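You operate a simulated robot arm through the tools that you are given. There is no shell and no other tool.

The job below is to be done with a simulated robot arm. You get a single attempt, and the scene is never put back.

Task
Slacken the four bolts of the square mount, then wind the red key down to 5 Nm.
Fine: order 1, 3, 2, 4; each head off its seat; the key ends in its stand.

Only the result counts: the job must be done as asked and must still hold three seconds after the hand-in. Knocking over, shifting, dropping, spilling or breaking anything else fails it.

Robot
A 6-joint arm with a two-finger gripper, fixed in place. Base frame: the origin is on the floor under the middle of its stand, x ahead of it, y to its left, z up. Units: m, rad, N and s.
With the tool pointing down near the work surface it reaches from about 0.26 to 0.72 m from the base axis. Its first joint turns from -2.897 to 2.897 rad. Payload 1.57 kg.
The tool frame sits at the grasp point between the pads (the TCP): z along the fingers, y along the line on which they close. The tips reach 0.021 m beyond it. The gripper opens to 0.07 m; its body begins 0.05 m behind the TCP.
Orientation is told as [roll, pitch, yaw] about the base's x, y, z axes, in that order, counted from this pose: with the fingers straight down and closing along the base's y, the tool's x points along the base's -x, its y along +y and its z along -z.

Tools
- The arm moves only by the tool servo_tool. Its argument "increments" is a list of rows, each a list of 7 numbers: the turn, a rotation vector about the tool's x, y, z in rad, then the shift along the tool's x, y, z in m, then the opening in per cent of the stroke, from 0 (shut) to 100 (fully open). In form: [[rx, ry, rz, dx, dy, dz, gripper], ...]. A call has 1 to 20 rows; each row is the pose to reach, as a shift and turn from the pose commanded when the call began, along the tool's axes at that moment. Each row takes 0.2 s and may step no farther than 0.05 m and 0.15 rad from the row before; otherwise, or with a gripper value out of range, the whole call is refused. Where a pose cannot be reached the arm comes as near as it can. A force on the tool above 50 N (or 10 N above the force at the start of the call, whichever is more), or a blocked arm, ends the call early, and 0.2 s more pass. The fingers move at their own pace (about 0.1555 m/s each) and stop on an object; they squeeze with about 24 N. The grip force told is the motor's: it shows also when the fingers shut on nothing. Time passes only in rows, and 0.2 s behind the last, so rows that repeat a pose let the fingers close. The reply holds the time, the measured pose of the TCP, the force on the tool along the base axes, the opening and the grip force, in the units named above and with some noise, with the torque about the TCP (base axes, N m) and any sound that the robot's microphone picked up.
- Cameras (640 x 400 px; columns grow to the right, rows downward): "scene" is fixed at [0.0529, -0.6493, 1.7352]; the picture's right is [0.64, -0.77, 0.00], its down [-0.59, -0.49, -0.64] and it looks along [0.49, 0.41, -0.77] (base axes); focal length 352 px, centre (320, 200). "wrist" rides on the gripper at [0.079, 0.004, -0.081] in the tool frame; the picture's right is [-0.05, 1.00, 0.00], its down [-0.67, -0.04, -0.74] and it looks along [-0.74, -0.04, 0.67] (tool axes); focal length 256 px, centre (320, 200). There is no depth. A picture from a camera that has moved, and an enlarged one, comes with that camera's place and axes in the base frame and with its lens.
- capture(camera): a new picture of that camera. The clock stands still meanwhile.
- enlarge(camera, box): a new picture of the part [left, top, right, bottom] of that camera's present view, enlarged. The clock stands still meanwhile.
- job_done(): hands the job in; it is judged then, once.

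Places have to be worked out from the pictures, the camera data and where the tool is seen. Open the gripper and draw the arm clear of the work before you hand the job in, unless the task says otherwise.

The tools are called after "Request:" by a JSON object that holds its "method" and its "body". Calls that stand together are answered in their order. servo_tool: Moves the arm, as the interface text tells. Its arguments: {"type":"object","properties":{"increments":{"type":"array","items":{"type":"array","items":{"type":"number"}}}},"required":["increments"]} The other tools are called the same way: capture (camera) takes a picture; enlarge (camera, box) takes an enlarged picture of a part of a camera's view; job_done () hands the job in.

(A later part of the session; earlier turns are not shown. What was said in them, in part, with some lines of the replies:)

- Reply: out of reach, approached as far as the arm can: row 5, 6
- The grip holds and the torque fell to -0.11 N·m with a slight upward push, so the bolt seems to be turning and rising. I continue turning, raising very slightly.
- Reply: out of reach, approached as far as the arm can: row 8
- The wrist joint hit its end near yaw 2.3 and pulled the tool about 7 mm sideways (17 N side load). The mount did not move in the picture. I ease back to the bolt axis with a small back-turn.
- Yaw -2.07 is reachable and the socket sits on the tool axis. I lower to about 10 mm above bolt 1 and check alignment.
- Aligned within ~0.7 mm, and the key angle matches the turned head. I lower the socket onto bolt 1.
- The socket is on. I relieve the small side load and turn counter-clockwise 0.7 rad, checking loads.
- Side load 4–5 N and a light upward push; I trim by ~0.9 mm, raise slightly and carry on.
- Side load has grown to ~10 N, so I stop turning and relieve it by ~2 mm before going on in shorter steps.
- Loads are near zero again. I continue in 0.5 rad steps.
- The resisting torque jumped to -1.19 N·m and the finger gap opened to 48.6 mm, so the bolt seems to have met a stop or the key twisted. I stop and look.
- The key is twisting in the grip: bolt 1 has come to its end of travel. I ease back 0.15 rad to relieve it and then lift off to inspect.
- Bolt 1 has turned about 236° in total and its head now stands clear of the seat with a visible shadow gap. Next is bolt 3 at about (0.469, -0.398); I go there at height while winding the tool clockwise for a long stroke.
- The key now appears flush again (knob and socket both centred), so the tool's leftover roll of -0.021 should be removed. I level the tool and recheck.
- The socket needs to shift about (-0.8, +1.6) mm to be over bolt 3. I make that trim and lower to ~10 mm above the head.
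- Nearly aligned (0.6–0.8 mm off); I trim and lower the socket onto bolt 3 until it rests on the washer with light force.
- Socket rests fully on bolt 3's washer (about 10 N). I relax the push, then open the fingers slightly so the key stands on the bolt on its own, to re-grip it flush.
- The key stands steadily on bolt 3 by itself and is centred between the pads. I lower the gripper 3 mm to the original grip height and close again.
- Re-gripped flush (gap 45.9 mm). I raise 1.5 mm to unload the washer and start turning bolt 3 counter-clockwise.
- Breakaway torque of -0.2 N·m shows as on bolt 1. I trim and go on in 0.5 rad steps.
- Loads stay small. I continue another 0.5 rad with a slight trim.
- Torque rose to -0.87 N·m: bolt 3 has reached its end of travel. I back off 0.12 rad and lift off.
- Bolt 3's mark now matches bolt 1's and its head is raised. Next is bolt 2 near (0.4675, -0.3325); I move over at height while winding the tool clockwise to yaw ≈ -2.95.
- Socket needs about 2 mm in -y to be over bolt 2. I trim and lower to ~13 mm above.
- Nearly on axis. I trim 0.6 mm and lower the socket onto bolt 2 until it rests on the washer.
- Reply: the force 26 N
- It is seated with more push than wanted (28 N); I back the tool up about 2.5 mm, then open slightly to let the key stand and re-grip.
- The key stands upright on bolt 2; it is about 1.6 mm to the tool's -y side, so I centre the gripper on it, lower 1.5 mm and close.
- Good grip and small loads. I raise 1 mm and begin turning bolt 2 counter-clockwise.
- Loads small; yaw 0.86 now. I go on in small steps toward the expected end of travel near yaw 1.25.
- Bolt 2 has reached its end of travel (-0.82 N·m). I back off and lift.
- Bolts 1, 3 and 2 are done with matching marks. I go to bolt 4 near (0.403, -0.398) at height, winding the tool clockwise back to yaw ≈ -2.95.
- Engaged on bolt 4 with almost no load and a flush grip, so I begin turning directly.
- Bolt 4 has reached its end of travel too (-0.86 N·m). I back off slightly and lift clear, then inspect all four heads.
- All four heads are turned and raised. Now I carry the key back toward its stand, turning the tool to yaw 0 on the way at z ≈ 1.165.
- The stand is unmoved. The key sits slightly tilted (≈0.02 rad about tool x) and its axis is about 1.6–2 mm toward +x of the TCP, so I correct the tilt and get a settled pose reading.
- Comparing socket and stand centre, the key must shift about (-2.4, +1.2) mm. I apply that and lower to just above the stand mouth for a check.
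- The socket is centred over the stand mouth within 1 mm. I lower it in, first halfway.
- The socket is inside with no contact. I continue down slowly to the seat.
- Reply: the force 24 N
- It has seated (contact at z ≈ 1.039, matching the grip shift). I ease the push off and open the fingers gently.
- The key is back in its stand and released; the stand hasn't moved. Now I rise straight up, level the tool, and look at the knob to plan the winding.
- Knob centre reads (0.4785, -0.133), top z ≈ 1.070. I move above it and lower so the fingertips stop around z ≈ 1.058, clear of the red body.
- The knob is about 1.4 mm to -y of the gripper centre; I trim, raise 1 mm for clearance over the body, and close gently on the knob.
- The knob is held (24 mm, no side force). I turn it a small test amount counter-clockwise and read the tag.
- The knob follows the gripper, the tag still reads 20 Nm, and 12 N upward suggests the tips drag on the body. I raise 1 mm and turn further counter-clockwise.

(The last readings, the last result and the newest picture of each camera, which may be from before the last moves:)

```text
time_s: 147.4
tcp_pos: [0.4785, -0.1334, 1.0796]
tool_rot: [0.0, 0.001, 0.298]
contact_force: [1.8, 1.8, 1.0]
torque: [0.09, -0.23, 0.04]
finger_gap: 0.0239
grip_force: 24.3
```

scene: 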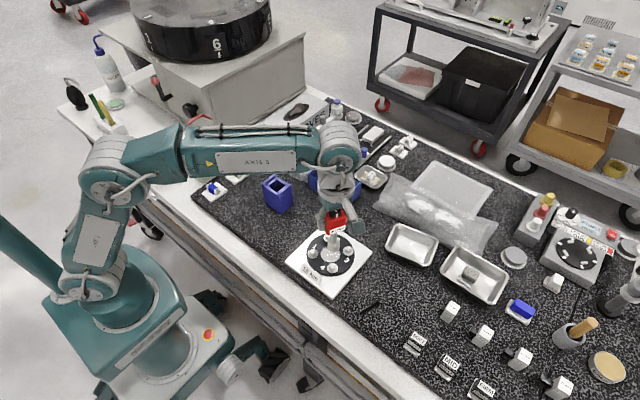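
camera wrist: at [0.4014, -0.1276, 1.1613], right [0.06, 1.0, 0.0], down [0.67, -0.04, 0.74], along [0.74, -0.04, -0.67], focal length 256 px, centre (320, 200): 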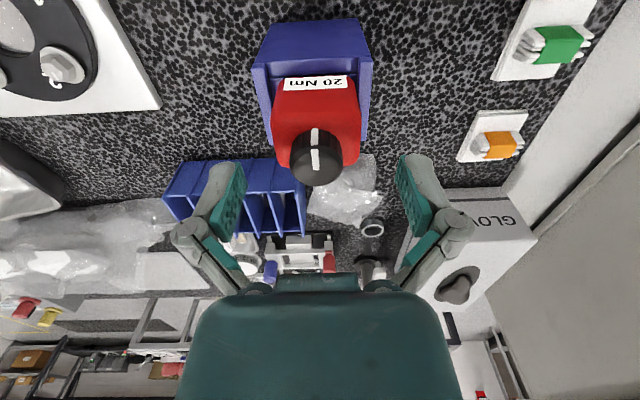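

Request:
{"method": "servo_tool", "body": {"increments": [[0, 0, -0.1, 0, 0, 0, 0], [0, 0, -0.2, 0, 0, 0, 0], [0, 0, -0.3, 0, 0, 0, 0], [0, 0, -0.4, 0, 0, 0, 0], [0, 0, -0.5, 0, 0, 0, 0]]}}

Request:
{"method": "enlarge", "body": {"camera": "scene", "box": [255, 155, 305, 205]}}

Request:
{"method": "enlarge", "body": {"camera": "wrist", "box": [240, 40, 400, 220]}}

```text
time_s: 148.6
tcp_pos: [0.4782, -0.1337, 1.0819]
tool_rot: [0.0, 0.0, 0.8]
contact_force: [0.5, -1.4, 0.3]
torque: [-0.09, -0.02, 0.01]
finger_gap: 0.0241
grip_force: 24.4
```

```text
8.00 times, centred on (280, 180) of scene
camera zoom: at [0.0529, -0.6493, 1.7352], right [0.64, -0.77, 0.0], down [-0.59, -0.49, -0.64], along [0.49, 0.41, -0.77], focal length 2818 px, centre (640, 360)
```

zoom: 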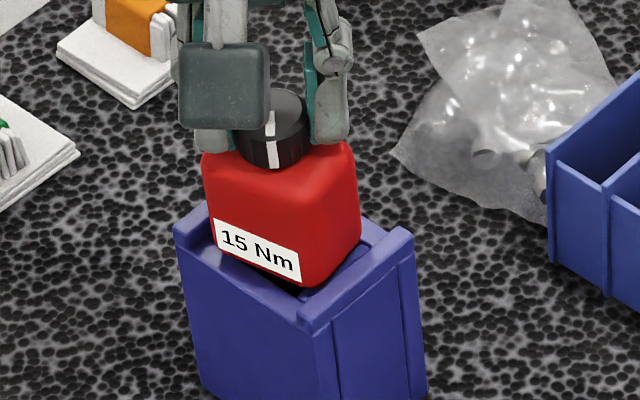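

```text
2.22 times, centred on (320, 130) of wrist
camera zoom: at [0.4217, -0.1887, 1.1635], right [-0.68, 0.73, 0.0], down [0.49, 0.45, 0.74], along [0.55, 0.51, -0.67], focal length 569 px, centre (320, 356)
```

zoom: 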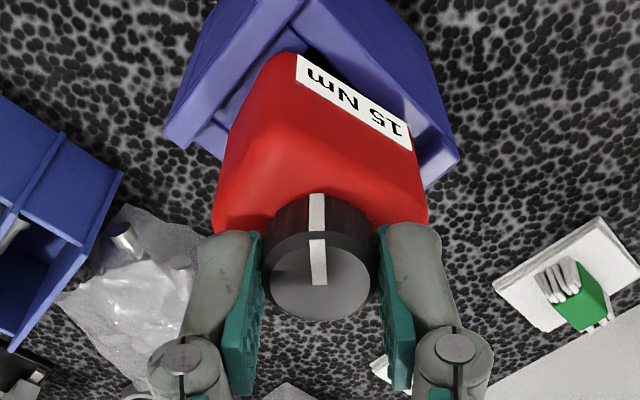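

The tag now reads 15 Nm: counter-clockwise winds down, shown in 5 Nm steps. I continue in smaller steps, checking the tag so I can find the step angle.

Request:
{"method": "servo_tool", "body": {"increments": [[0, 0, -0.1, 0, 0, 0, 0], [0, 0, -0.2, 0, 0, 0, 0], [0, 0, -0.3, 0, 0, 0, 0]]}}

Request:
{"method": "enlarge", "body": {"camera": "scene", "box": [255, 155, 305, 205]}}

Request:
{"method": "enlarge", "body": {"camera": "wrist", "box": [240, 40, 400, 220]}}

```text
time_s: 149.4
tcp_pos: [0.4779, -0.1331, 1.0818]
tool_rot: [-0.002, 0.0, 1.1]
contact_force: [-1.2, -3.8, 1.4]
torque: [-0.19, 0.02, -0.01]
finger_gap: 0.0242
grip_force: 23.8
```

```text
8.00 times, centred on (280, 180) of scene
camera zoom: at [0.0529, -0.6493, 1.7352], right [0.64, -0.77, 0.0], down [-0.59, -0.49, -0.64], along [0.49, 0.41, -0.77], focal length 2818 px, centre (640, 360)
```

zoom: 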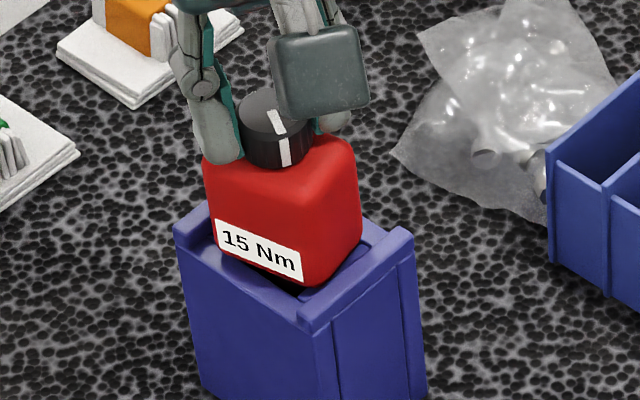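

```text
2.22 times, centred on (320, 130) of wrist
camera zoom: at [0.4404, -0.2035, 1.1635], right [-0.87, 0.5, 0.0], down [0.33, 0.58, 0.74], along [0.37, 0.64, -0.67], focal length 569 px, centre (320, 356)
```

zoom: 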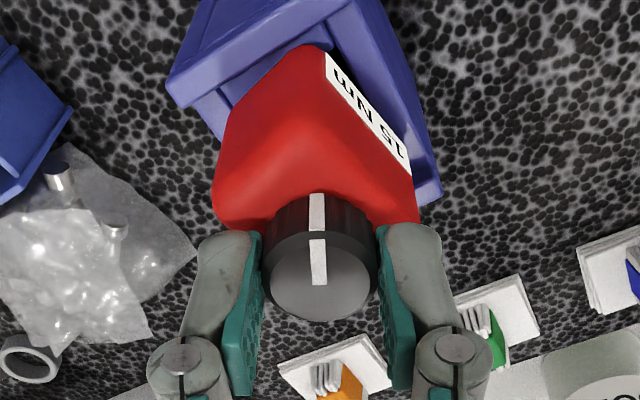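

Still 15 Nm at yaw 1.1 (about 0.95 rad relative to the body). I continue in 0.15 rad steps.

Request:
{"method": "servo_tool", "body": {"increments": [[0, 0, -0.08, 0, -0.0003, 0, 0], [0, 0, -0.15, 0, -0.0003, 0, 0]]}}

Request:
{"method": "enlarge", "body": {"camera": "scene", "box": [255, 155, 305, 205]}}

```text
time_s: 150.0
tcp_pos: [0.4791, -0.1349, 1.0822]
tool_rot: [0.0, 0.0, 1.249]
contact_force: [-3.5, -3.2, -0.6]
torque: [-0.12, 0.18, -0.03]
finger_gap: 0.0241
grip_force: 23.6
```

```text
8.00 times, centred on (280, 180) of scene
camera zoom: at [0.0529, -0.6493, 1.7352], right [0.64, -0.77, 0.0], down [-0.59, -0.49, -0.64], along [0.49, 0.41, -0.77], focal length 2818 px, centre (640, 360)
```

zoom: 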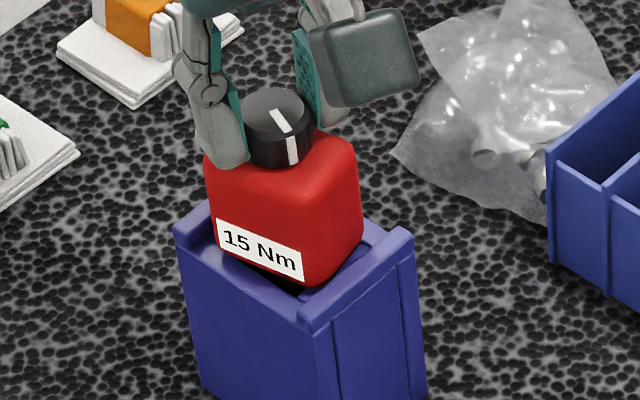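

Request:
{"method": "servo_tool", "body": {"increments": [[0, 0, -0.08, 0.0005, 0.0003, 0, 0], [0, 0, -0.15, 0.0005, 0.0003, 0, 0]]}}

Request:
{"method": "enlarge", "body": {"camera": "scene", "box": [255, 155, 305, 205]}}

```text
time_s: 150.6
tcp_pos: [0.4796, -0.1338, 1.082]
tool_rot: [0.003, 0.0, 1.4]
contact_force: [-0.5, -1.5, -0.1]
torque: [-0.07, 0.04, -0.05]
finger_gap: 0.024
grip_force: 24.2
```

```text
8.00 times, centred on (280, 180) of scene
camera zoom: at [0.0529, -0.6493, 1.7352], right [0.64, -0.77, 0.0], down [-0.59, -0.49, -0.64], along [0.49, 0.41, -0.77], focal length 2818 px, centre (640, 360)
```

zoom: 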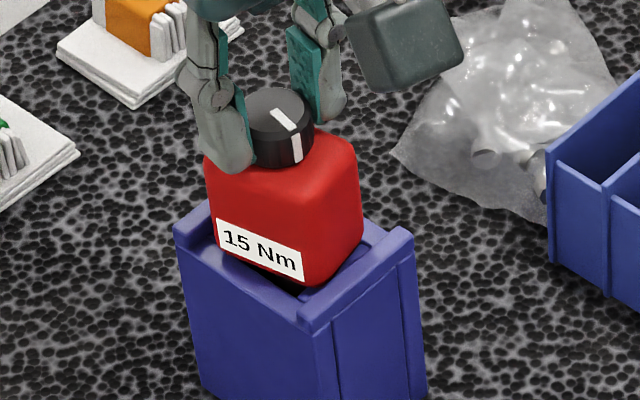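

Request:
{"method": "servo_tool", "body": {"increments": [[0, 0, -0.08, 0.0001, 0, 0, 0], [0, 0, -0.15, 0.0001, 0, 0, 0]]}}

Request:
{"method": "enlarge", "body": {"camera": "scene", "box": [255, 155, 305, 205]}}

```text
time_s: 151.2
tcp_pos: [0.4785, -0.1346, 1.0805]
tool_rot: [0.0, 0.0, 1.549]
contact_force: [0.1, -0.9, -1.6]
torque: [0.0, -0.03, 0.03]
finger_gap: 0.0243
grip_force: 24.0
```

```text
8.00 times, centred on (280, 180) of scene
camera zoom: at [0.0529, -0.6493, 1.7352], right [0.64, -0.77, 0.0], down [-0.59, -0.49, -0.64], along [0.49, 0.41, -0.77], focal length 2818 px, centre (640, 360)
```

zoom: 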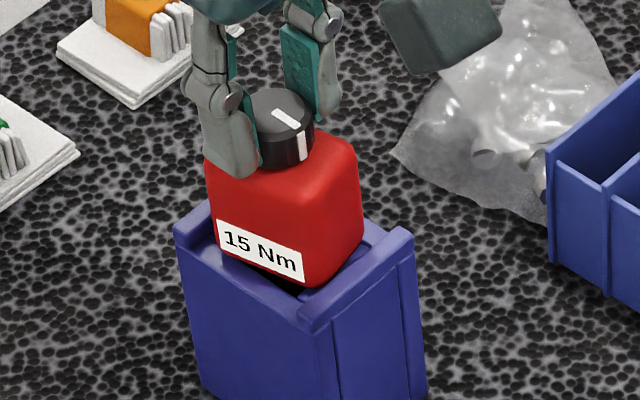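

Request:
{"method": "servo_tool", "body": {"increments": [[0, 0, -0.08, 0, 0, 0, 0], [0, 0, -0.15, 0, 0, 0, 0]]}}

Request:
{"method": "enlarge", "body": {"camera": "scene", "box": [255, 155, 305, 205]}}

```text
time_s: 151.8
tcp_pos: [0.4788, -0.1343, 1.0821]
tool_rot: [0.0, -0.001, 1.699]
contact_force: [-1.9, 1.4, 0.1]
torque: [0.16, 0.05, -0.06]
finger_gap: 0.0239
grip_force: 24.0
```

```text
8.00 times, centred on (280, 180) of scene
camera zoom: at [0.0529, -0.6493, 1.7352], right [0.64, -0.77, 0.0], down [-0.59, -0.49, -0.64], along [0.49, 0.41, -0.77], focal length 2818 px, centre (640, 360)
```

zoom: 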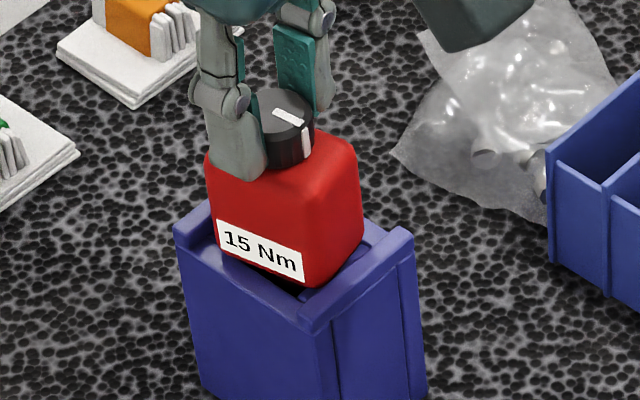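

Request:
{"method": "servo_tool", "body": {"increments": [[0, 0, -0.08, 0, 0, 0, 0], [0, 0, -0.15, 0, 0, 0, 0]]}}

Request:
{"method": "enlarge", "body": {"camera": "scene", "box": [255, 155, 305, 205]}}

```text
time_s: 152.4
tcp_pos: [0.479, -0.1342, 1.0815]
tool_rot: [0.0, 0.002, 1.848]
contact_force: [-0.5, 0.9, -0.1]
torque: [0.05, 0.0, -0.01]
finger_gap: 0.024
grip_force: 23.9
```

```text
8.00 times, centred on (280, 180) of scene
camera zoom: at [0.0529, -0.6493, 1.7352], right [0.64, -0.77, 0.0], down [-0.59, -0.49, -0.64], along [0.49, 0.41, -0.77], focal length 2818 px, centre (640, 360)
```

zoom: 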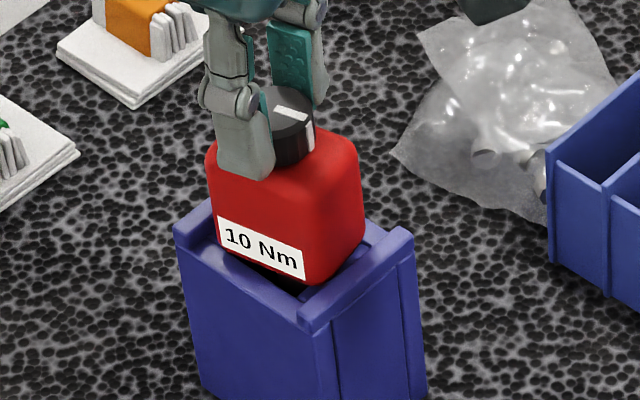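

Tag reads 10 Nm: the changes at ~0.52 and ~1.57 rad mean 60° per 5 Nm, so 5 Nm lies at 180° (mark pointing to the back). The wrist would run out of travel, so I release, rise, and turn back for a fresh grip on the knob.

Request:
{"method": "servo_tool", "body": {"increments": [[0, 0, 0, 0, 0, 0, 36], [0, 0, 0, 0, 0, 0, 45], [0, 0, 0, 0, 0, 0, 65], [0, 0, 0, 0, 0, 0, 100], [0, 0, 0, 0, 0, -0.015, 100], [0, 0, 0, 0, 0, -0.03, 100], [0, 0, 0, 0, 0, -0.04, 100]]}}

Request:
{"method": "enlarge", "body": {"camera": "scene", "box": [255, 155, 305, 215]}}

Request:
{"method": "servo_tool", "body": {"increments": [[0, 0, 0.14, 0, 0, 0, 100], [0, 0, 0.28, 0, 0, 0, 100], [0, 0, 0.42, 0, 0, 0, 100], [0, 0, 0.56, 0, 0, 0, 100], [0, 0, 0.7, 0, 0, 0, 100], [0, 0, 0.84, 0, 0, 0, 100], [0, 0, 0.98, 0, 0, 0, 100], [0, 0, 1.12, 0, 0, 0, 100], [0, 0, 1.26, 0, 0, 0, 100], [0, 0, 1.4, 0, 0, 0, 100], [0, 0, 1.54, 0, 0, 0, 100], [0, 0, 1.68, 0, 0, 0, 100], [0, 0, 1.75, 0, 0, 0, 100], [0, 0, 1.75, 0, 0, 0, 100]]}}

Request:
{"method": "enlarge", "body": {"camera": "wrist", "box": [240, 0, 400, 200]}}

Request:
{"method": "enlarge", "body": {"camera": "scene", "box": [255, 155, 305, 215]}}

```text
time_s: 154.0
tcp_pos: [0.4777, -0.1357, 1.1211]
tool_rot: [0.0, 0.0, 1.849]
contact_force: [-0.1, 1.0, 0.7]
torque: [0.0, 0.02, 0.01]
finger_gap: 0.0702
grip_force: 0.1
```

```text
6.67 times, centred on (280, 185) of scene
camera zoom: at [0.0529, -0.6493, 1.7352], right [0.64, -0.77, 0.0], down [-0.59, -0.49, -0.64], along [0.49, 0.41, -0.77], focal length 2348 px, centre (587, 300)
```

zoom: 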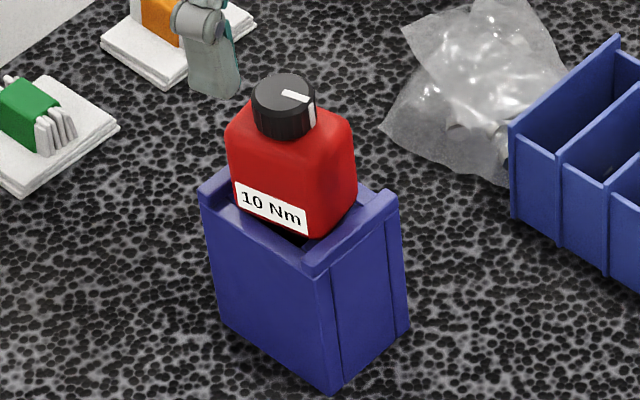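

```text
time_s: 157.0
tcp_pos: [0.4779, -0.1347, 1.1217]
tool_rot: [0.0, -0.001, 0.096]
contact_force: [0.1, -1.2, 0.9]
torque: [-0.01, 0.01, 0.0]
finger_gap: 0.0699
grip_force: 0.0
```

```text
2.00 times, centred on (320, 100) of wrist
camera zoom: at [0.4006, -0.1381, 1.203], right [-0.04, 1.0, 0.0], down [0.67, 0.03, 0.75], along [0.74, 0.03, -0.67], focal length 512 px, centre (320, 400)
```

zoom: 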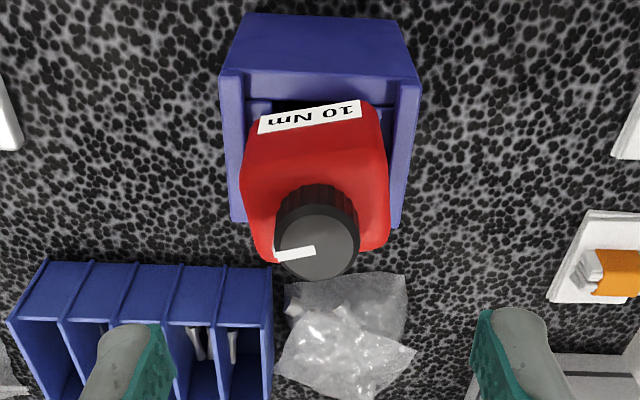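

```text
6.67 times, centred on (280, 185) of scene
camera zoom: at [0.0529, -0.6493, 1.7352], right [0.64, -0.77, 0.0], down [-0.59, -0.49, -0.64], along [0.49, 0.41, -0.77], focal length 2348 px, centre (587, 300)
```

zoom: 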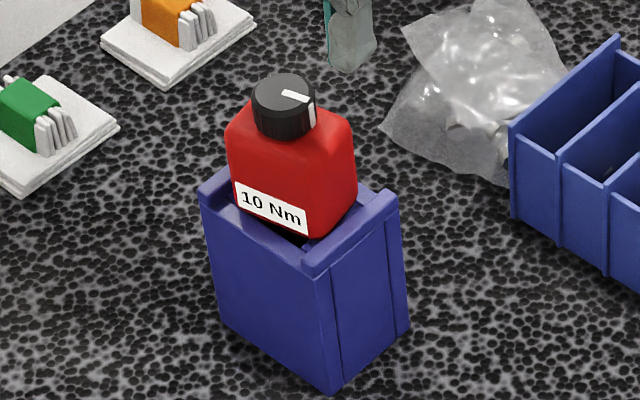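

The stand and key are steady; knob centre is now (0.480, -0.135). I re-centre, lower and grip the knob again at this fresh angle.

Request:
{"method": "servo_tool", "body": {"increments": [[0, 0, 0, -0.0018, -0.0008, 0.01, 100], [0, 0, 0, -0.0018, -0.0008, 0.025, 100], [0, 0, 0, -0.0018, -0.0008, 0.0395, 100], [0, 0, 0, -0.0018, -0.0008, 0.0395, 100], [0, 0, 0, -0.0018, -0.0008, 0.0395, 70], [0, 0, 0, -0.0018, -0.0008, 0.0395, 48], [0, 0, 0, -0.0018, -0.0008, 0.0395, 40], [0, 0, 0, -0.0018, -0.0008, 0.0395, 36], [0, 0, 0, -0.0018, -0.0008, 0.0395, 25], [0, 0, 0, -0.0018, -0.0008, 0.0395, 0], [0, 0, 0, -0.0018, -0.0008, 0.0395, 0]]}}

Request:
{"method": "enlarge", "body": {"camera": "wrist", "box": [240, 40, 400, 220]}}

Request:
{"method": "enlarge", "body": {"camera": "scene", "box": [255, 155, 305, 215]}}

```text
time_s: 159.4
tcp_pos: [0.4815, -0.1361, 1.083]
tool_rot: [-0.001, 0.0, 0.097]
contact_force: [-0.3, -0.5, 1.6]
torque: [0.01, 0.05, 0.0]
finger_gap: 0.0241
grip_force: 23.9
```

```text
2.22 times, centred on (320, 130) of wrist
camera zoom: at [0.4037, -0.1388, 1.1639], right [-0.04, 1.0, 0.0], down [0.67, 0.03, 0.75], along [0.74, 0.03, -0.67], focal length 569 px, centre (320, 356)
```

zoom: 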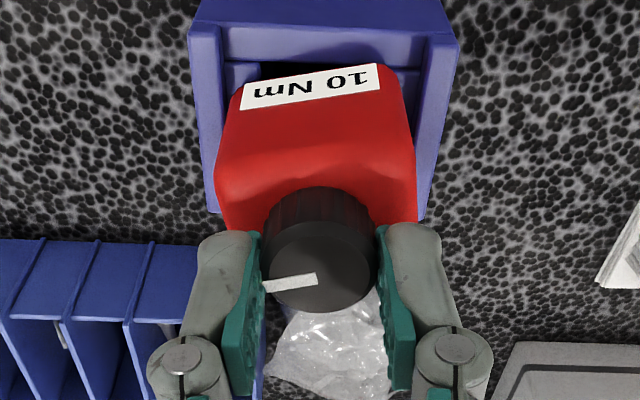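

```text
6.67 times, centred on (280, 185) of scene
camera zoom: at [0.0529, -0.6493, 1.7352], right [0.64, -0.77, 0.0], down [-0.59, -0.49, -0.64], along [0.49, 0.41, -0.77], focal length 2348 px, centre (587, 300)
```

zoom: 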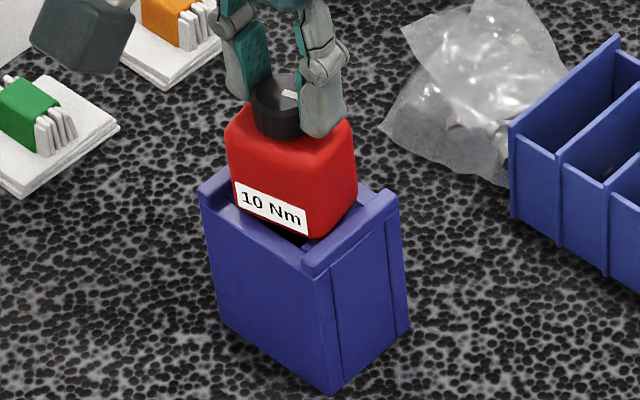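

The grip is good. About 1.47 rad remains; I turn most of the way to the next tag change, then bracket it finely to fix the exact angle.

Request:
{"method": "servo_tool", "body": {"increments": [[0, 0, -0.1, 0, 0, 0, 0], [0, 0, -0.2, 0, 0, 0, 0], [0, 0, -0.3, 0, 0, 0, 0], [0, 0, -0.4, 0, 0, 0, 0], [0, 0, -0.5, 0, 0, 0, 0], [0, 0, -0.6, 0, 0, 0, 0], [0, 0, -0.7, 0, 0, 0, 0], [0, 0, -0.8, 0, 0, 0, 0]]}}

Request:
{"method": "enlarge", "body": {"camera": "scene", "box": [255, 155, 305, 215]}}

```text
time_s: 161.2
tcp_pos: [0.4793, -0.1331, 1.0829]
tool_rot: [-0.001, 0.001, 0.901]
contact_force: [3.1, 6.5, 5.5]
torque: [0.36, -0.24, -0.03]
finger_gap: 0.0239
grip_force: 24.2
```

```text
6.67 times, centred on (280, 185) of scene
camera zoom: at [0.0529, -0.6493, 1.7352], right [0.64, -0.77, 0.0], down [-0.59, -0.49, -0.64], along [0.49, 0.41, -0.77], focal length 2348 px, centre (587, 300)
```

zoom: 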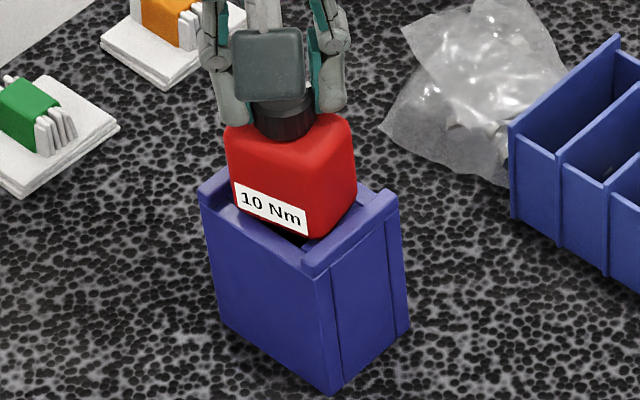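

Request:
{"method": "servo_tool", "body": {"increments": [[0, 0, 0, -0.0009, 0.0002, -0.0004, 0], [0, 0, -0.07, -0.0009, 0.0002, -0.0004, 0]]}}

Request:
{"method": "enlarge", "body": {"camera": "scene", "box": [255, 155, 305, 215]}}

Request:
{"method": "servo_tool", "body": {"increments": [[0, 0, -0.07, 0, 0, 0, 0]]}}

Request:
{"method": "enlarge", "body": {"camera": "scene", "box": [255, 155, 305, 215]}}

```text
time_s: 161.8
tcp_pos: [0.4806, -0.1335, 1.0832]
tool_rot: [0.001, 0.002, 0.969]
contact_force: [-2.8, 2.9, 2.3]
torque: [0.09, 0.07, -0.02]
finger_gap: 0.0238
grip_force: 24.0
```

```text
6.67 times, centred on (280, 185) of scene
camera zoom: at [0.0529, -0.6493, 1.7352], right [0.64, -0.77, 0.0], down [-0.59, -0.49, -0.64], along [0.49, 0.41, -0.77], focal length 2348 px, centre (587, 300)
```

zoom: 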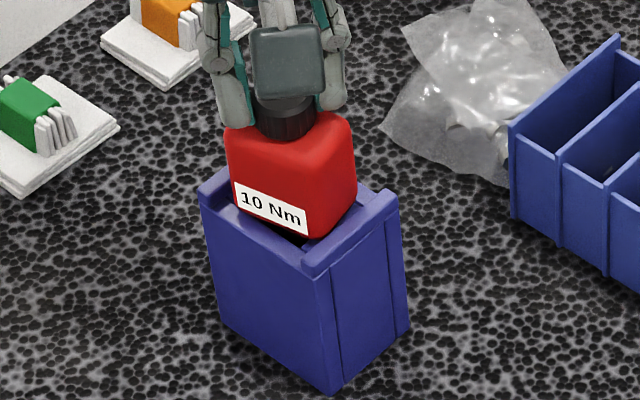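

```text
time_s: 162.2
tcp_pos: [0.4811, -0.1335, 1.0833]
tool_rot: [-0.001, 0.003, 1.039]
contact_force: [-1.1, 1.7, -0.4]
torque: [0.04, 0.08, -0.04]
finger_gap: 0.0242
grip_force: 24.0
```

```text
6.67 times, centred on (280, 185) of scene
camera zoom: at [0.0529, -0.6493, 1.7352], right [0.64, -0.77, 0.0], down [-0.59, -0.49, -0.64], along [0.49, 0.41, -0.77], focal length 2348 px, centre (587, 300)
```

zoom: 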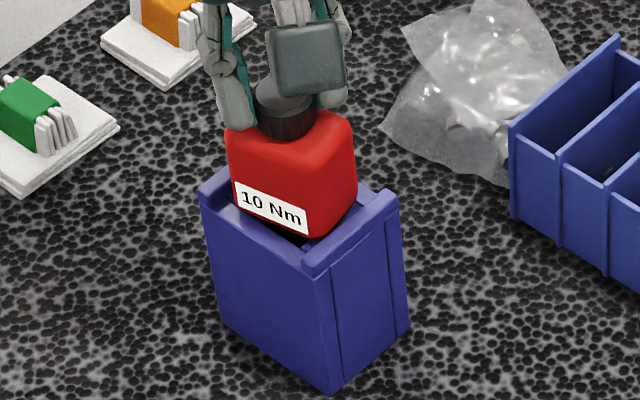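

Still 10 Nm at tool yaw 1.04. I go on in 0.07 rad steps until the tag changes.

Request:
{"method": "servo_tool", "body": {"increments": [[0, 0, -0.07, 0, 0, 0, 0]]}}

Request:
{"method": "enlarge", "body": {"camera": "scene", "box": [255, 155, 305, 215]}}

Request:
{"method": "servo_tool", "body": {"increments": [[0, 0, -0.07, 0, 0, 0, 0]]}}

Request:
{"method": "enlarge", "body": {"camera": "scene", "box": [255, 155, 305, 215]}}

```text
time_s: 162.6
tcp_pos: [0.4806, -0.1323, 1.0827]
tool_rot: [-0.001, -0.001, 1.108]
contact_force: [-1.6, 0.3, -0.5]
torque: [0.02, 0.03, -0.08]
finger_gap: 0.024
grip_force: 23.3
```

```text
6.67 times, centred on (280, 185) of scene
camera zoom: at [0.0529, -0.6493, 1.7352], right [0.64, -0.77, 0.0], down [-0.59, -0.49, -0.64], along [0.49, 0.41, -0.77], focal length 2348 px, centre (587, 300)
```

zoom: 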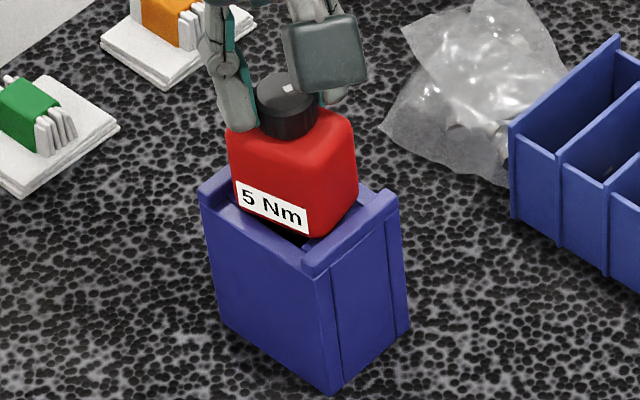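

```text
time_s: 163.0
tcp_pos: [0.4816, -0.1332, 1.0831]
tool_rot: [0.0, -0.001, 1.178]
contact_force: [-1.3, 1.5, 0.4]
torque: [0.06, 0.04, -0.04]
finger_gap: 0.024
grip_force: 24.4
```

```text
6.67 times, centred on (280, 185) of scene
camera zoom: at [0.0529, -0.6493, 1.7352], right [0.64, -0.77, 0.0], down [-0.59, -0.49, -0.64], along [0.49, 0.41, -0.77], focal length 2348 px, centre (587, 300)
```

zoom: 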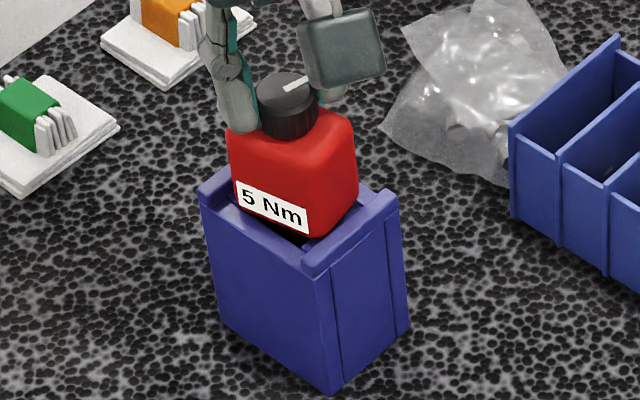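

The tag turned to 5 Nm between tool yaw 1.04 and 1.11, matching 60° per step with rounding halfway; exact 5 Nm is therefore about 0.52 rad further, at tool yaw ≈1.60. I turn on to there, watching for a stop.

Request:
{"method": "servo_tool", "body": {"increments": [[0, 0, -0.1, 0, 0, 0, 0], [0, 0, -0.2, 0, 0, 0, 0], [0, 0, -0.3, 0, 0, 0, 0]]}}

Request:
{"method": "enlarge", "body": {"camera": "scene", "box": [255, 155, 305, 215]}}

Request:
{"method": "servo_tool", "body": {"increments": [[0, 0, -0.06, 0, 0, 0, 0], [0, 0, -0.12, 0, 0, 0, 0]]}}

Request:
{"method": "enlarge", "body": {"camera": "scene", "box": [262, 155, 297, 195]}}

Request:
{"method": "enlarge", "body": {"camera": "wrist", "box": [240, 20, 400, 220]}}

```text
time_s: 163.8
tcp_pos: [0.4807, -0.1341, 1.083]
tool_rot: [0.0, 0.003, 1.479]
contact_force: [-1.1, 0.8, -1.2]
torque: [0.05, 0.0, 0.0]
finger_gap: 0.024
grip_force: 24.2
```

```text
6.67 times, centred on (280, 185) of scene
camera zoom: at [0.0529, -0.6493, 1.7352], right [0.64, -0.77, 0.0], down [-0.59, -0.49, -0.64], along [0.49, 0.41, -0.77], focal length 2348 px, centre (587, 300)
```

zoom: 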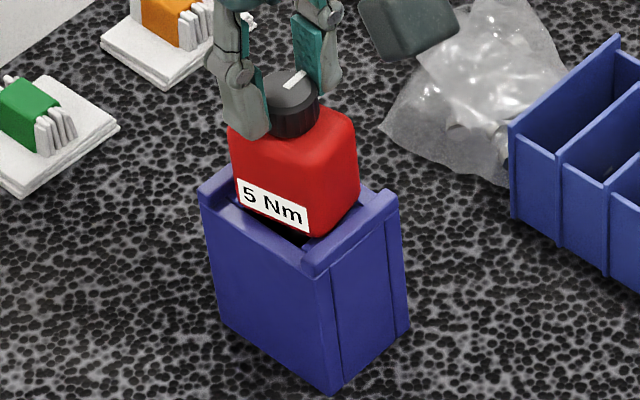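

```text
time_s: 164.4
tcp_pos: [0.4805, -0.1334, 1.0818]
tool_rot: [0.0, 0.0, 1.599]
contact_force: [-1.1, 1.4, -0.3]
torque: [0.04, 0.07, -0.05]
finger_gap: 0.0239
grip_force: 23.6
```

```text
10.00 times, centred on (280, 175) of scene
camera zoom: at [0.0529, -0.6493, 1.7352], right [0.64, -0.77, 0.0], down [-0.59, -0.49, -0.64], along [0.49, 0.41, -0.77], focal length 3522 px, centre (725, 450)
```

zoom: 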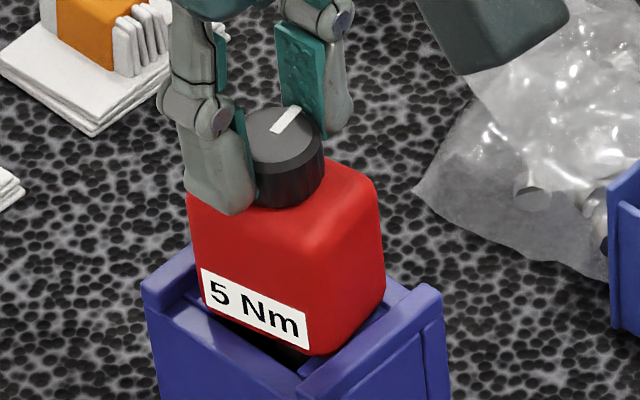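

```text
2.00 times, centred on (320, 120) of wrist
camera zoom: at [0.4807, -0.2133, 1.164], right [-1.0, 0.03, 0.0], down [0.02, 0.67, 0.74], along [0.02, 0.74, -0.67], focal length 512 px, centre (320, 360)
```

zoom: 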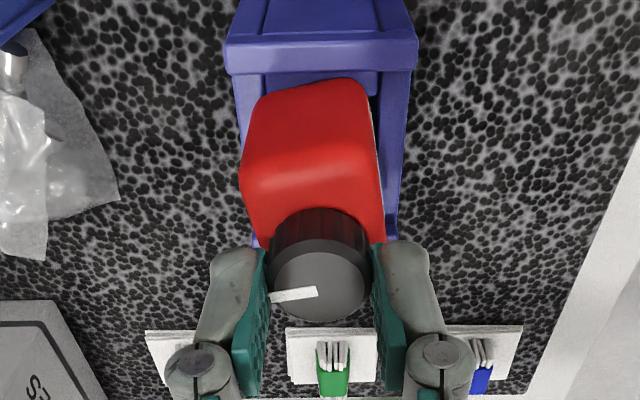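

Request:
{"method": "enlarge", "body": {"camera": "scene", "box": [265, 176, 289, 196]}}

Request:
{"method": "enlarge", "body": {"camera": "scene", "box": [270, 160, 290, 176]}}

```text
16.00 times, centred on (277, 186) of scene
camera zoom: at [0.0529, -0.6493, 1.7352], right [0.64, -0.77, 0.0], down [-0.59, -0.49, -0.64], along [0.49, 0.41, -0.77], focal length 5636 px, centre (1008, 424)
```

zoom: 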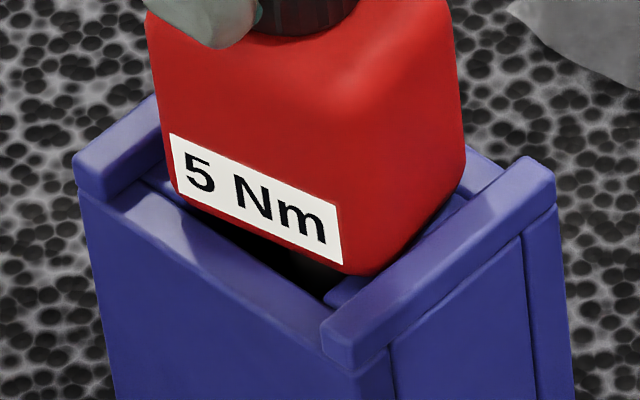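

```text
16.00 times, centred on (280, 168) of scene
camera zoom: at [0.0529, -0.6493, 1.7352], right [0.64, -0.77, 0.0], down [-0.59, -0.49, -0.64], along [0.49, 0.41, -0.77], focal length 5636 px, centre (960, 712)
```

zoom: 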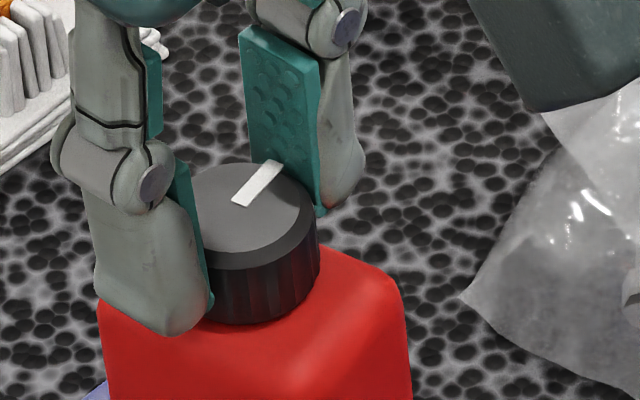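

The tag shows 5 Nm, and measured body angle (≈0.195 rad) against knob angle (3.354 rad) gives 181° of winding, i.e. 5 Nm on the mark. I release the knob and rise clear to inspect.

Request:
{"method": "servo_tool", "body": {"increments": [[0, 0, 0, 0, 0, 0, 35], [0, 0, 0, 0, 0, 0, 40], [0, 0, 0, 0, 0, 0, 55], [0, 0, 0, 0, 0, 0, 80], [0, 0, 0, 0, 0, 0, 100], [0, 0, 0, 0, 0, -0.02, 100], [0, 0, 0, 0, 0, -0.04, 100], [0, 0, 0, 0, 0, -0.06, 100], [0, 0, 0, 0, 0, -0.06, 100]]}}

Request:
{"method": "enlarge", "body": {"camera": "scene", "box": [255, 155, 305, 215]}}

Request:
{"method": "enlarge", "body": {"camera": "wrist", "box": [240, 0, 400, 200]}}

```text
time_s: 166.4
tcp_pos: [0.4812, -0.1321, 1.1436]
tool_rot: [-0.001, 0.0, 1.595]
contact_force: [0.0, 0.0, -0.2]
torque: [0.0, 0.01, -0.03]
finger_gap: 0.0701
grip_force: 0.1
```

```text
6.67 times, centred on (280, 185) of scene
camera zoom: at [0.0529, -0.6493, 1.7352], right [0.64, -0.77, 0.0], down [-0.59, -0.49, -0.64], along [0.49, 0.41, -0.77], focal length 2348 px, centre (587, 300)
```

zoom: 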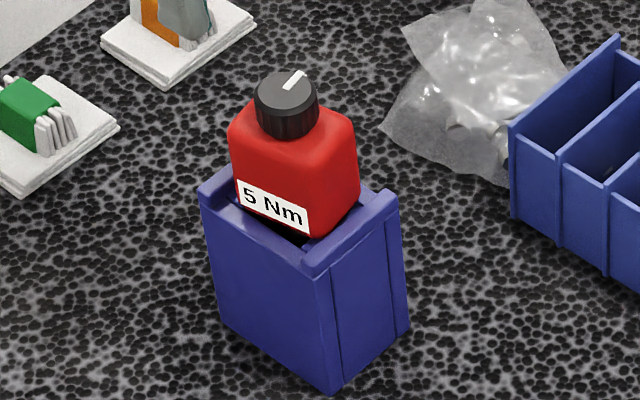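

```text
2.00 times, centred on (320, 100) of wrist
camera zoom: at [0.4808, -0.2127, 1.225], right [-1.0, 0.03, 0.0], down [0.02, 0.67, 0.74], along [0.02, 0.74, -0.67], focal length 512 px, centre (320, 400)
```

zoom: 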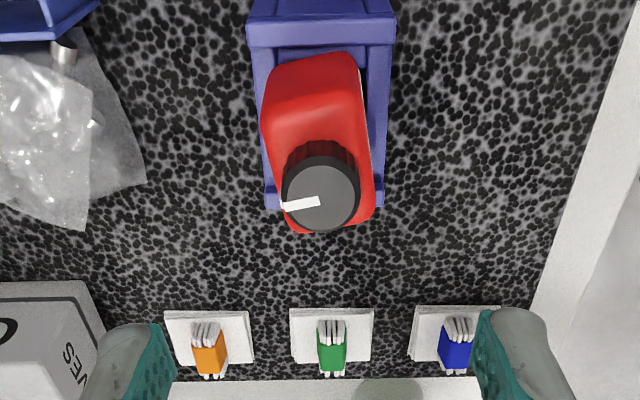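

The key is at its original height in the stand showing 5 Nm, only turned ~11° in its loose pocket. I turn the tool back to yaw 0 above it, to gently square the body up with the pads.

Request:
{"method": "servo_tool", "body": {"increments": [[0, 0, 0.14, 0, 0, 0, 100], [0, 0, 0.28, 0, 0, 0, 100], [0, 0, 0.42, 0, 0, 0, 100], [0, 0, 0.56, 0, 0, 0, 100], [0, 0, 0.7, 0, 0, 0, 100], [0, 0, 0.84, 0, 0, 0, 100], [0, 0, 0.98, 0, 0, 0, 100], [0, 0, 1.12, 0, 0, 0, 100], [0, 0, 1.26, 0, 0, 0, 100], [0, 0, 1.4, 0, 0, 0, 100], [0, 0, 1.54, 0, 0, 0, 100], [0, 0, 1.596, 0, 0, 0, 100], [0, 0, 1.596, 0, 0, 0, 100], [0, 0, 1.596, 0, 0, 0, 100]]}}

Request:
{"method": "enlarge", "body": {"camera": "wrist", "box": [240, 0, 400, 200]}}

```text
time_s: 169.4
tcp_pos: [0.4803, -0.1338, 1.1421]
tool_rot: [-0.001, 0.001, 0.001]
contact_force: [1.1, -0.1, 0.1]
torque: [0.01, 0.01, 0.0]
finger_gap: 0.07
grip_force: 0.1
```

```text
2.00 times, centred on (320, 100) of wrist
camera zoom: at [0.4031, -0.1302, 1.2242], right [0.05, 1.0, 0.0], down [0.67, -0.03, 0.75], along [0.74, -0.04, -0.67], focal length 512 px, centre (320, 400)
```

zoom: 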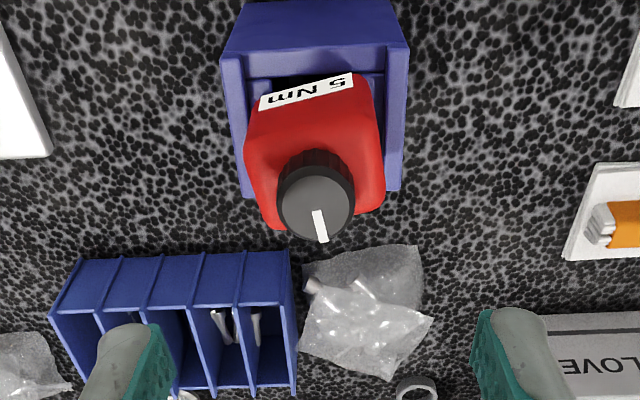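

The mark now points to the back, in line with the body, and the tag reads 5 Nm. I centre over the body, lower with open fingers and close just to the body's width to square it gently without squeezing.

Request:
{"method": "servo_tool", "body": {"increments": [[0, 0, 0, -0.0012, -0.0018, 0.02, 100], [0, 0, 0, -0.0012, -0.0018, 0.045, 100], [0, 0, 0, -0.0012, -0.0018, 0.07, 100], [0, 0, 0, -0.0012, -0.0018, 0.09, 100], [0, 0, 0, -0.0012, -0.0018, 0.1, 100], [0, 0, 0, -0.0012, -0.0018, 0.1, 100]]}}

Request:
{"method": "enlarge", "body": {"camera": "wrist", "box": [200, 60, 440, 290]}}

```text
time_s: 170.8
tcp_pos: [0.4823, -0.1353, 1.043]
tool_rot: [0.001, 0.0, 0.001]
contact_force: [0.3, 0.7, -0.5]
torque: [0.01, 0.0, 0.01]
finger_gap: 0.07
grip_force: 0.0
```

```text
1.74 times, centred on (320, 175) of wrist
camera zoom: at [0.4041, -0.1317, 1.1239], right [0.05, 1.0, 0.0], down [0.67, -0.03, 0.74], along [0.74, -0.04, -0.67], focal length 445 px, centre (320, 244)
```

zoom: 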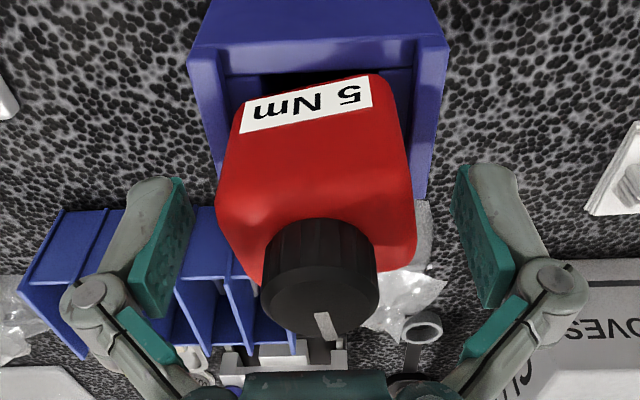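

Request:
{"method": "servo_tool", "body": {"increments": [[0, 0, 0, 0, -0.0005, 0, 85], [0, 0, 0, 0, -0.0005, 0, 77], [0, 0, 0, 0, -0.0005, 0, 73], [0, 0, 0, 0, -0.0005, 0, 70], [0, 0, 0, 0, -0.0005, 0, 68], [0, 0, 0, 0, -0.0005, 0, 66.5], [0, 0, 0, 0, -0.0005, 0, 65.8], [0, 0, 0, 0, -0.0005, 0, 65.8]]}}

Request:
{"method": "enlarge", "body": {"camera": "wrist", "box": [200, 60, 440, 290]}}

Request:
{"method": "enlarge", "body": {"camera": "scene", "box": [255, 155, 305, 215]}}

```text
time_s: 172.6
tcp_pos: [0.4828, -0.1362, 1.0436]
tool_rot: [-0.001, -0.002, 0.003]
contact_force: [0.5, 4.1, 5.0]
torque: [0.17, -0.07, 0.17]
finger_gap: 0.0491
grip_force: 23.6
```

```text
1.74 times, centred on (320, 175) of wrist
camera zoom: at [0.4043, -0.1314, 1.1246], right [0.05, 1.0, 0.0], down [0.67, -0.03, 0.75], along [0.74, -0.04, -0.67], focal length 445 px, centre (320, 244)
```

zoom: 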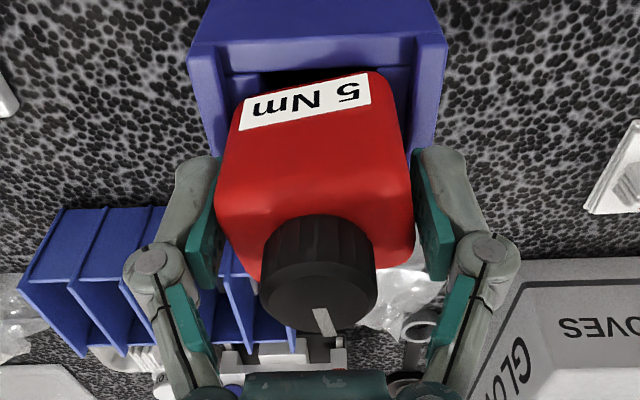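

```text
6.67 times, centred on (280, 185) of scene
camera zoom: at [0.0529, -0.6493, 1.7352], right [0.64, -0.77, 0.0], down [-0.59, -0.49, -0.64], along [0.49, 0.41, -0.77], focal length 2348 px, centre (587, 300)
```

zoom: 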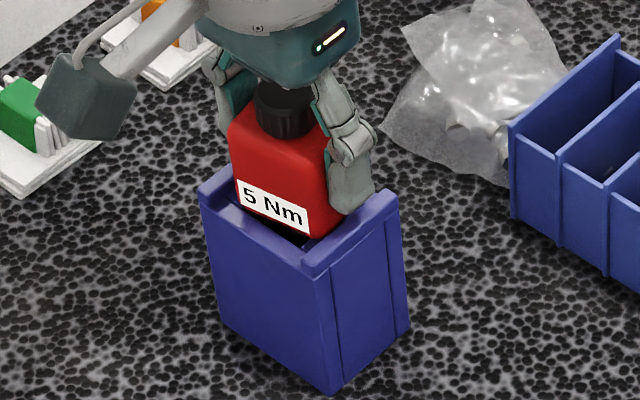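

The body did not slide square (gap 49 mm). I open, align the gripper to the body's angle (~0.2 rad), grip flush, and turn it back square.

Request:
{"method": "servo_tool", "body": {"increments": [[0, 0, 0, 0, 0, 0, 75], [0, 0, 0, 0, 0, 0, 85], [0, 0, 0, 0, 0, 0, 100], [0, 0, -0.1, 0, 0, 0, 100], [0, 0, -0.19, 0, 0, 0, 100], [0, 0, -0.19, 0, 0, 0, 100]]}}

Request:
{"method": "enlarge", "body": {"camera": "wrist", "box": [200, 60, 440, 290]}}

```text
time_s: 174.0
tcp_pos: [0.4815, -0.1356, 1.0427]
tool_rot: [0.0, 0.0, 0.193]
contact_force: [-0.3, -0.1, -0.7]
torque: [-0.01, 0.03, 0.0]
finger_gap: 0.0699
grip_force: 0.1
```

```text
1.74 times, centred on (320, 175) of wrist
camera zoom: at [0.405, -0.148, 1.1242], right [-0.14, 0.99, 0.0], down [0.66, 0.09, 0.75], along [0.74, 0.1, -0.67], focal length 445 px, centre (320, 244)
```

zoom: 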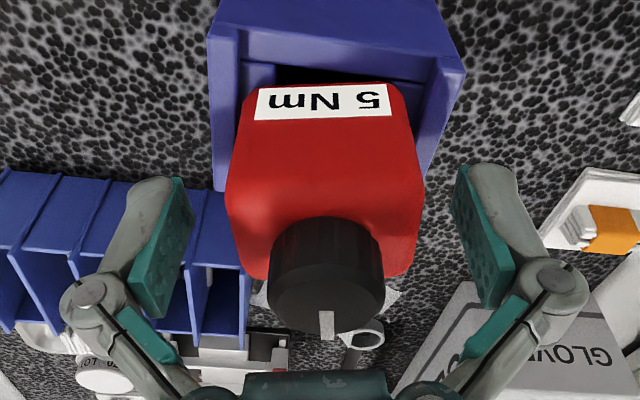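

Now the gripper is square to the body (so body yaw 0.193 and knob winding 181°, i.e. 5 Nm). I grip flush, turn back by 0.19 rad and release.

Request:
{"method": "servo_tool", "body": {"increments": [[0, 0, 0, 0, 0.001, 0, 100], [0, 0, 0, 0, 0.001, 0, 80], [0, 0, 0, 0, 0.001, 0, 71], [0, 0, 0, 0, 0.001, 0, 67], [0, 0, 0, 0, 0.001, 0, 64], [0, 0, 0, 0, 0.001, 0, 50], [0, 0, 0, 0, 0.001, 0, 50]]}}

```text
time_s: 175.6
tcp_pos: [0.4809, -0.1346, 1.0426]
tool_rot: [0.0, 0.0, 0.194]
contact_force: [-0.4, 1.7, 1.7]
torque: [0.13, 0.06, -0.11]
finger_gap: 0.0462
grip_force: 23.8
```

Request:
{"method": "servo_tool", "body": {"increments": [[0, 0, 0.05, 0, 0, 0, 50], [0, 0, 0.1, 0, 0, 0, 50], [0, 0, 0.15, 0, 0, 0, 50], [0, 0, 0.19, 0, 0, 0, 50], [0, 0, 0.19, 0, 0, 0, 50]]}}

Request:
{"method": "enlarge", "body": {"camera": "wrist", "box": [200, 60, 440, 290]}}

Request:
{"method": "enlarge", "body": {"camera": "scene", "box": [255, 155, 305, 215]}}

```text
time_s: 176.8
tcp_pos: [0.4811, -0.1346, 1.0433]
tool_rot: [0.001, 0.0, 0.004]
contact_force: [-0.1, 0.9, 0.1]
torque: [0.0, -0.04, 0.03]
finger_gap: 0.0455
grip_force: 24.0
```

```text
1.74 times, centred on (320, 175) of wrist
camera zoom: at [0.4042, -0.1316, 1.1242], right [0.05, 1.0, 0.0], down [0.67, -0.03, 0.74], along [0.74, -0.04, -0.67], focal length 445 px, centre (320, 244)
```

zoom: 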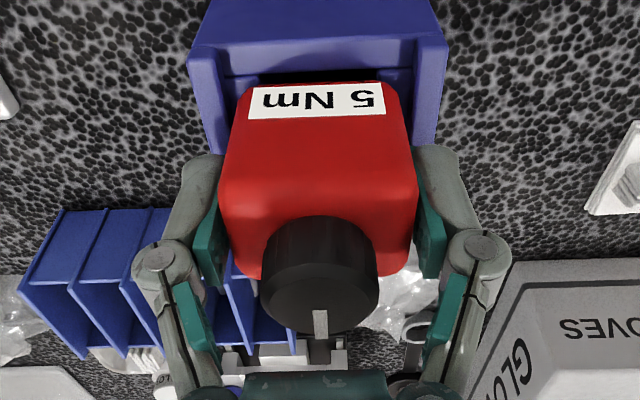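

```text
6.67 times, centred on (280, 185) of scene
camera zoom: at [0.0529, -0.6493, 1.7352], right [0.64, -0.77, 0.0], down [-0.59, -0.49, -0.64], along [0.49, 0.41, -0.77], focal length 2348 px, centre (587, 300)
```

zoom: 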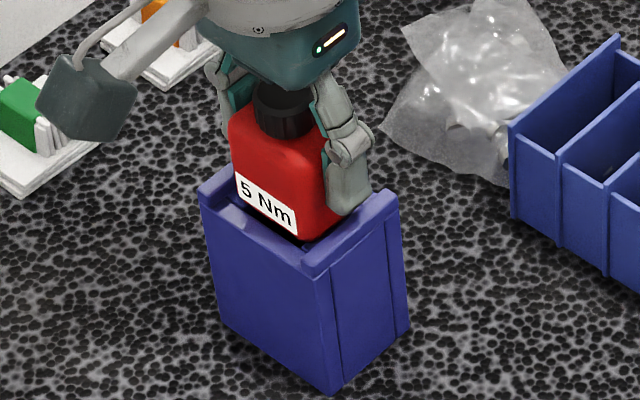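

The key is square again in its stand, still at 5 Nm. I open gradually and rise straight up, then draw the arm clear.

Request:
{"method": "servo_tool", "body": {"increments": [[0, 0, 0, 0, 0, 0, 66], [0, 0, 0, 0, 0, 0, 70], [0, 0, 0, 0, 0, 0, 80], [0, 0, 0, 0, 0, 0, 100], [0, 0, 0, 0, 0, 0, 100], [0, 0, 0, 0, 0, -0.02, 100], [0, 0, 0, 0, 0, -0.045, 100], [0, 0, 0, 0, 0, -0.08, 100], [0, 0, 0, 0, 0, -0.12, 100], [0, 0, 0, 0, 0, -0.16, 100], [0, 0, 0, 0, 0, -0.2, 100]]}}

Request:
{"method": "servo_tool", "body": {"increments": [[0, 0, 0, 0.045, 0, -0.01, 100], [0, 0, 0, 0.09, 0, -0.02, 100], [0, 0, 0, 0.13, 0, -0.03, 100], [0, 0, 0, 0.16, 0, -0.04, 100], [0, 0, 0, 0.16, 0, -0.04, 100]]}}

Request:
{"method": "capture", "body": {"camera": "scene"}}

Request:
{"method": "enlarge", "body": {"camera": "scene", "box": [255, 155, 305, 215]}}

Request:
{"method": "enlarge", "body": {"camera": "scene", "box": [290, 215, 370, 295]}}

Request:
{"method": "enlarge", "body": {"camera": "wrist", "box": [240, 40, 400, 200]}}

```text
time_s: 179.2
tcp_pos: [0.4813, -0.1361, 1.2459]
tool_rot: [-0.001, 0.002, 0.002]
contact_force: [0.1, 0.5, -0.1]
torque: [-0.04, 0.03, 0.0]
finger_gap: 0.0701
grip_force: 0.1
```

```text
time_s: 180.4
tcp_pos: [0.321, -0.1364, 1.2837]
tool_rot: [0.001, 0.001, 0.0]
contact_force: [0.3, 0.4, 0.5]
torque: [-0.01, 0.0, -0.01]
finger_gap: 0.0701
grip_force: 0.1
```

```text
taken
```

scene: 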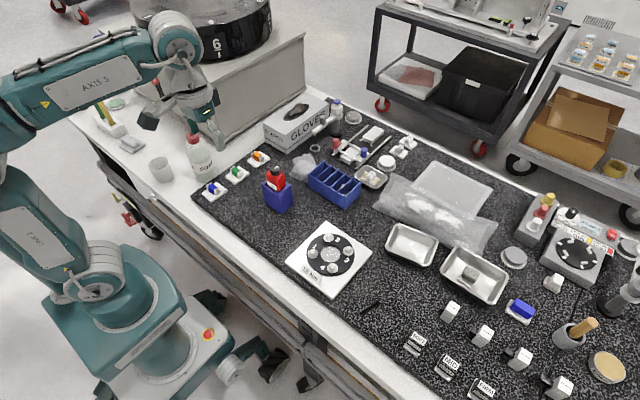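

```text
6.67 times, centred on (280, 185) of scene
camera zoom: at [0.0529, -0.6493, 1.7352], right [0.64, -0.77, 0.0], down [-0.59, -0.49, -0.64], along [0.49, 0.41, -0.77], focal length 2348 px, centre (587, 300)
```

zoom: 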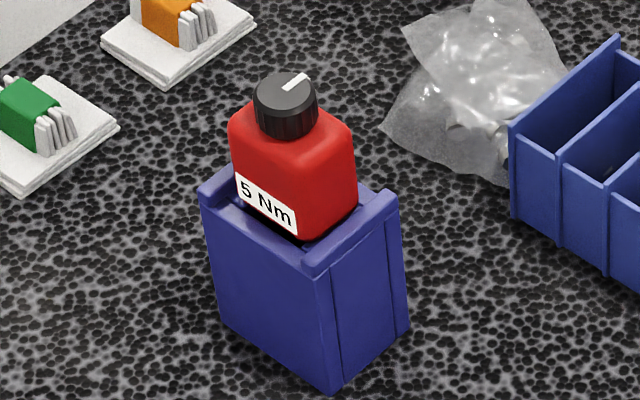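

```text
5.00 times, centred on (330, 255) of scene
camera zoom: at [0.0529, -0.6493, 1.7352], right [0.64, -0.77, 0.0], down [-0.59, -0.49, -0.64], along [0.49, 0.41, -0.77], focal length 1761 px, centre (270, -75)
```

zoom: 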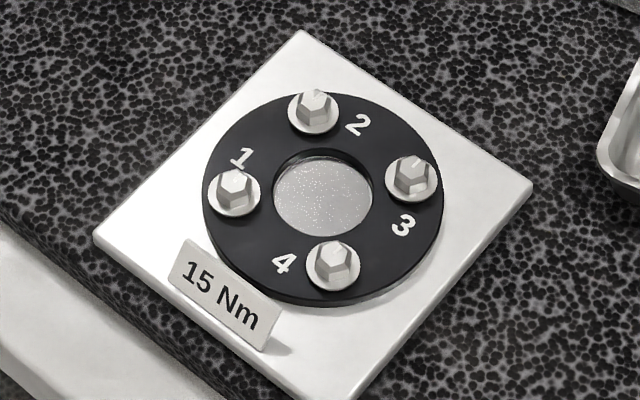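

```text
2.50 times, centred on (320, 120) of wrist
camera zoom: at [0.2423, -0.1323, 1.364], right [0.05, 1.0, 0.0], down [0.67, -0.03, 0.75], along [0.74, -0.04, -0.67], focal length 640 px, centre (320, 400)
```

zoom: 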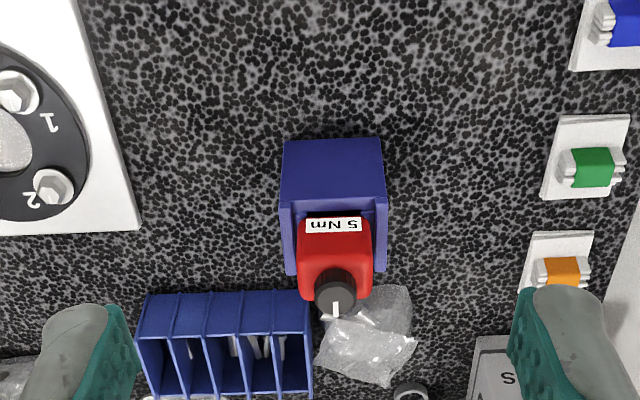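

The key stands square in its stand showing 5 Nm. All four bolt heads are turned and off their seats. The mount and stand sit where they started, and the arm is clear with the gripper open. I hand the job in.

Request:
{"method": "job_done", "body": {}}

```text
The job is handed in.
```

The job is handed in. All four bolts of the square mount are slackened, and the red key is wound down to 5 Nm and back in its stand.

- **Bolts:** I loosened them in the order 1, 3, 2, 4. Each was turned counter-clockwise to its end of travel, roughly 235°. From the pictures, all four heads have lifted off their seats.
- **Key setting:** the tag reads 5 Nm. The knob turned about 181° from its 20 Nm start, which matches 5 Nm at the 60° per 5 Nm I measured between tag changes.
- **Key in its stand:** it sits upright and square, at its original height. Winding the knob had turned it about 11° in the loose pocket, so I turned it back square before releasing it.
- **Rest of the bench:** the last pictures show the mount and stand where they started, and nothing else looks disturbed. On bolt 1 the arm hit a joint limit and pushed sideways with about 17 N for a moment, but the mount did not move.

The gripper is open and the arm is drawn clear of the work.
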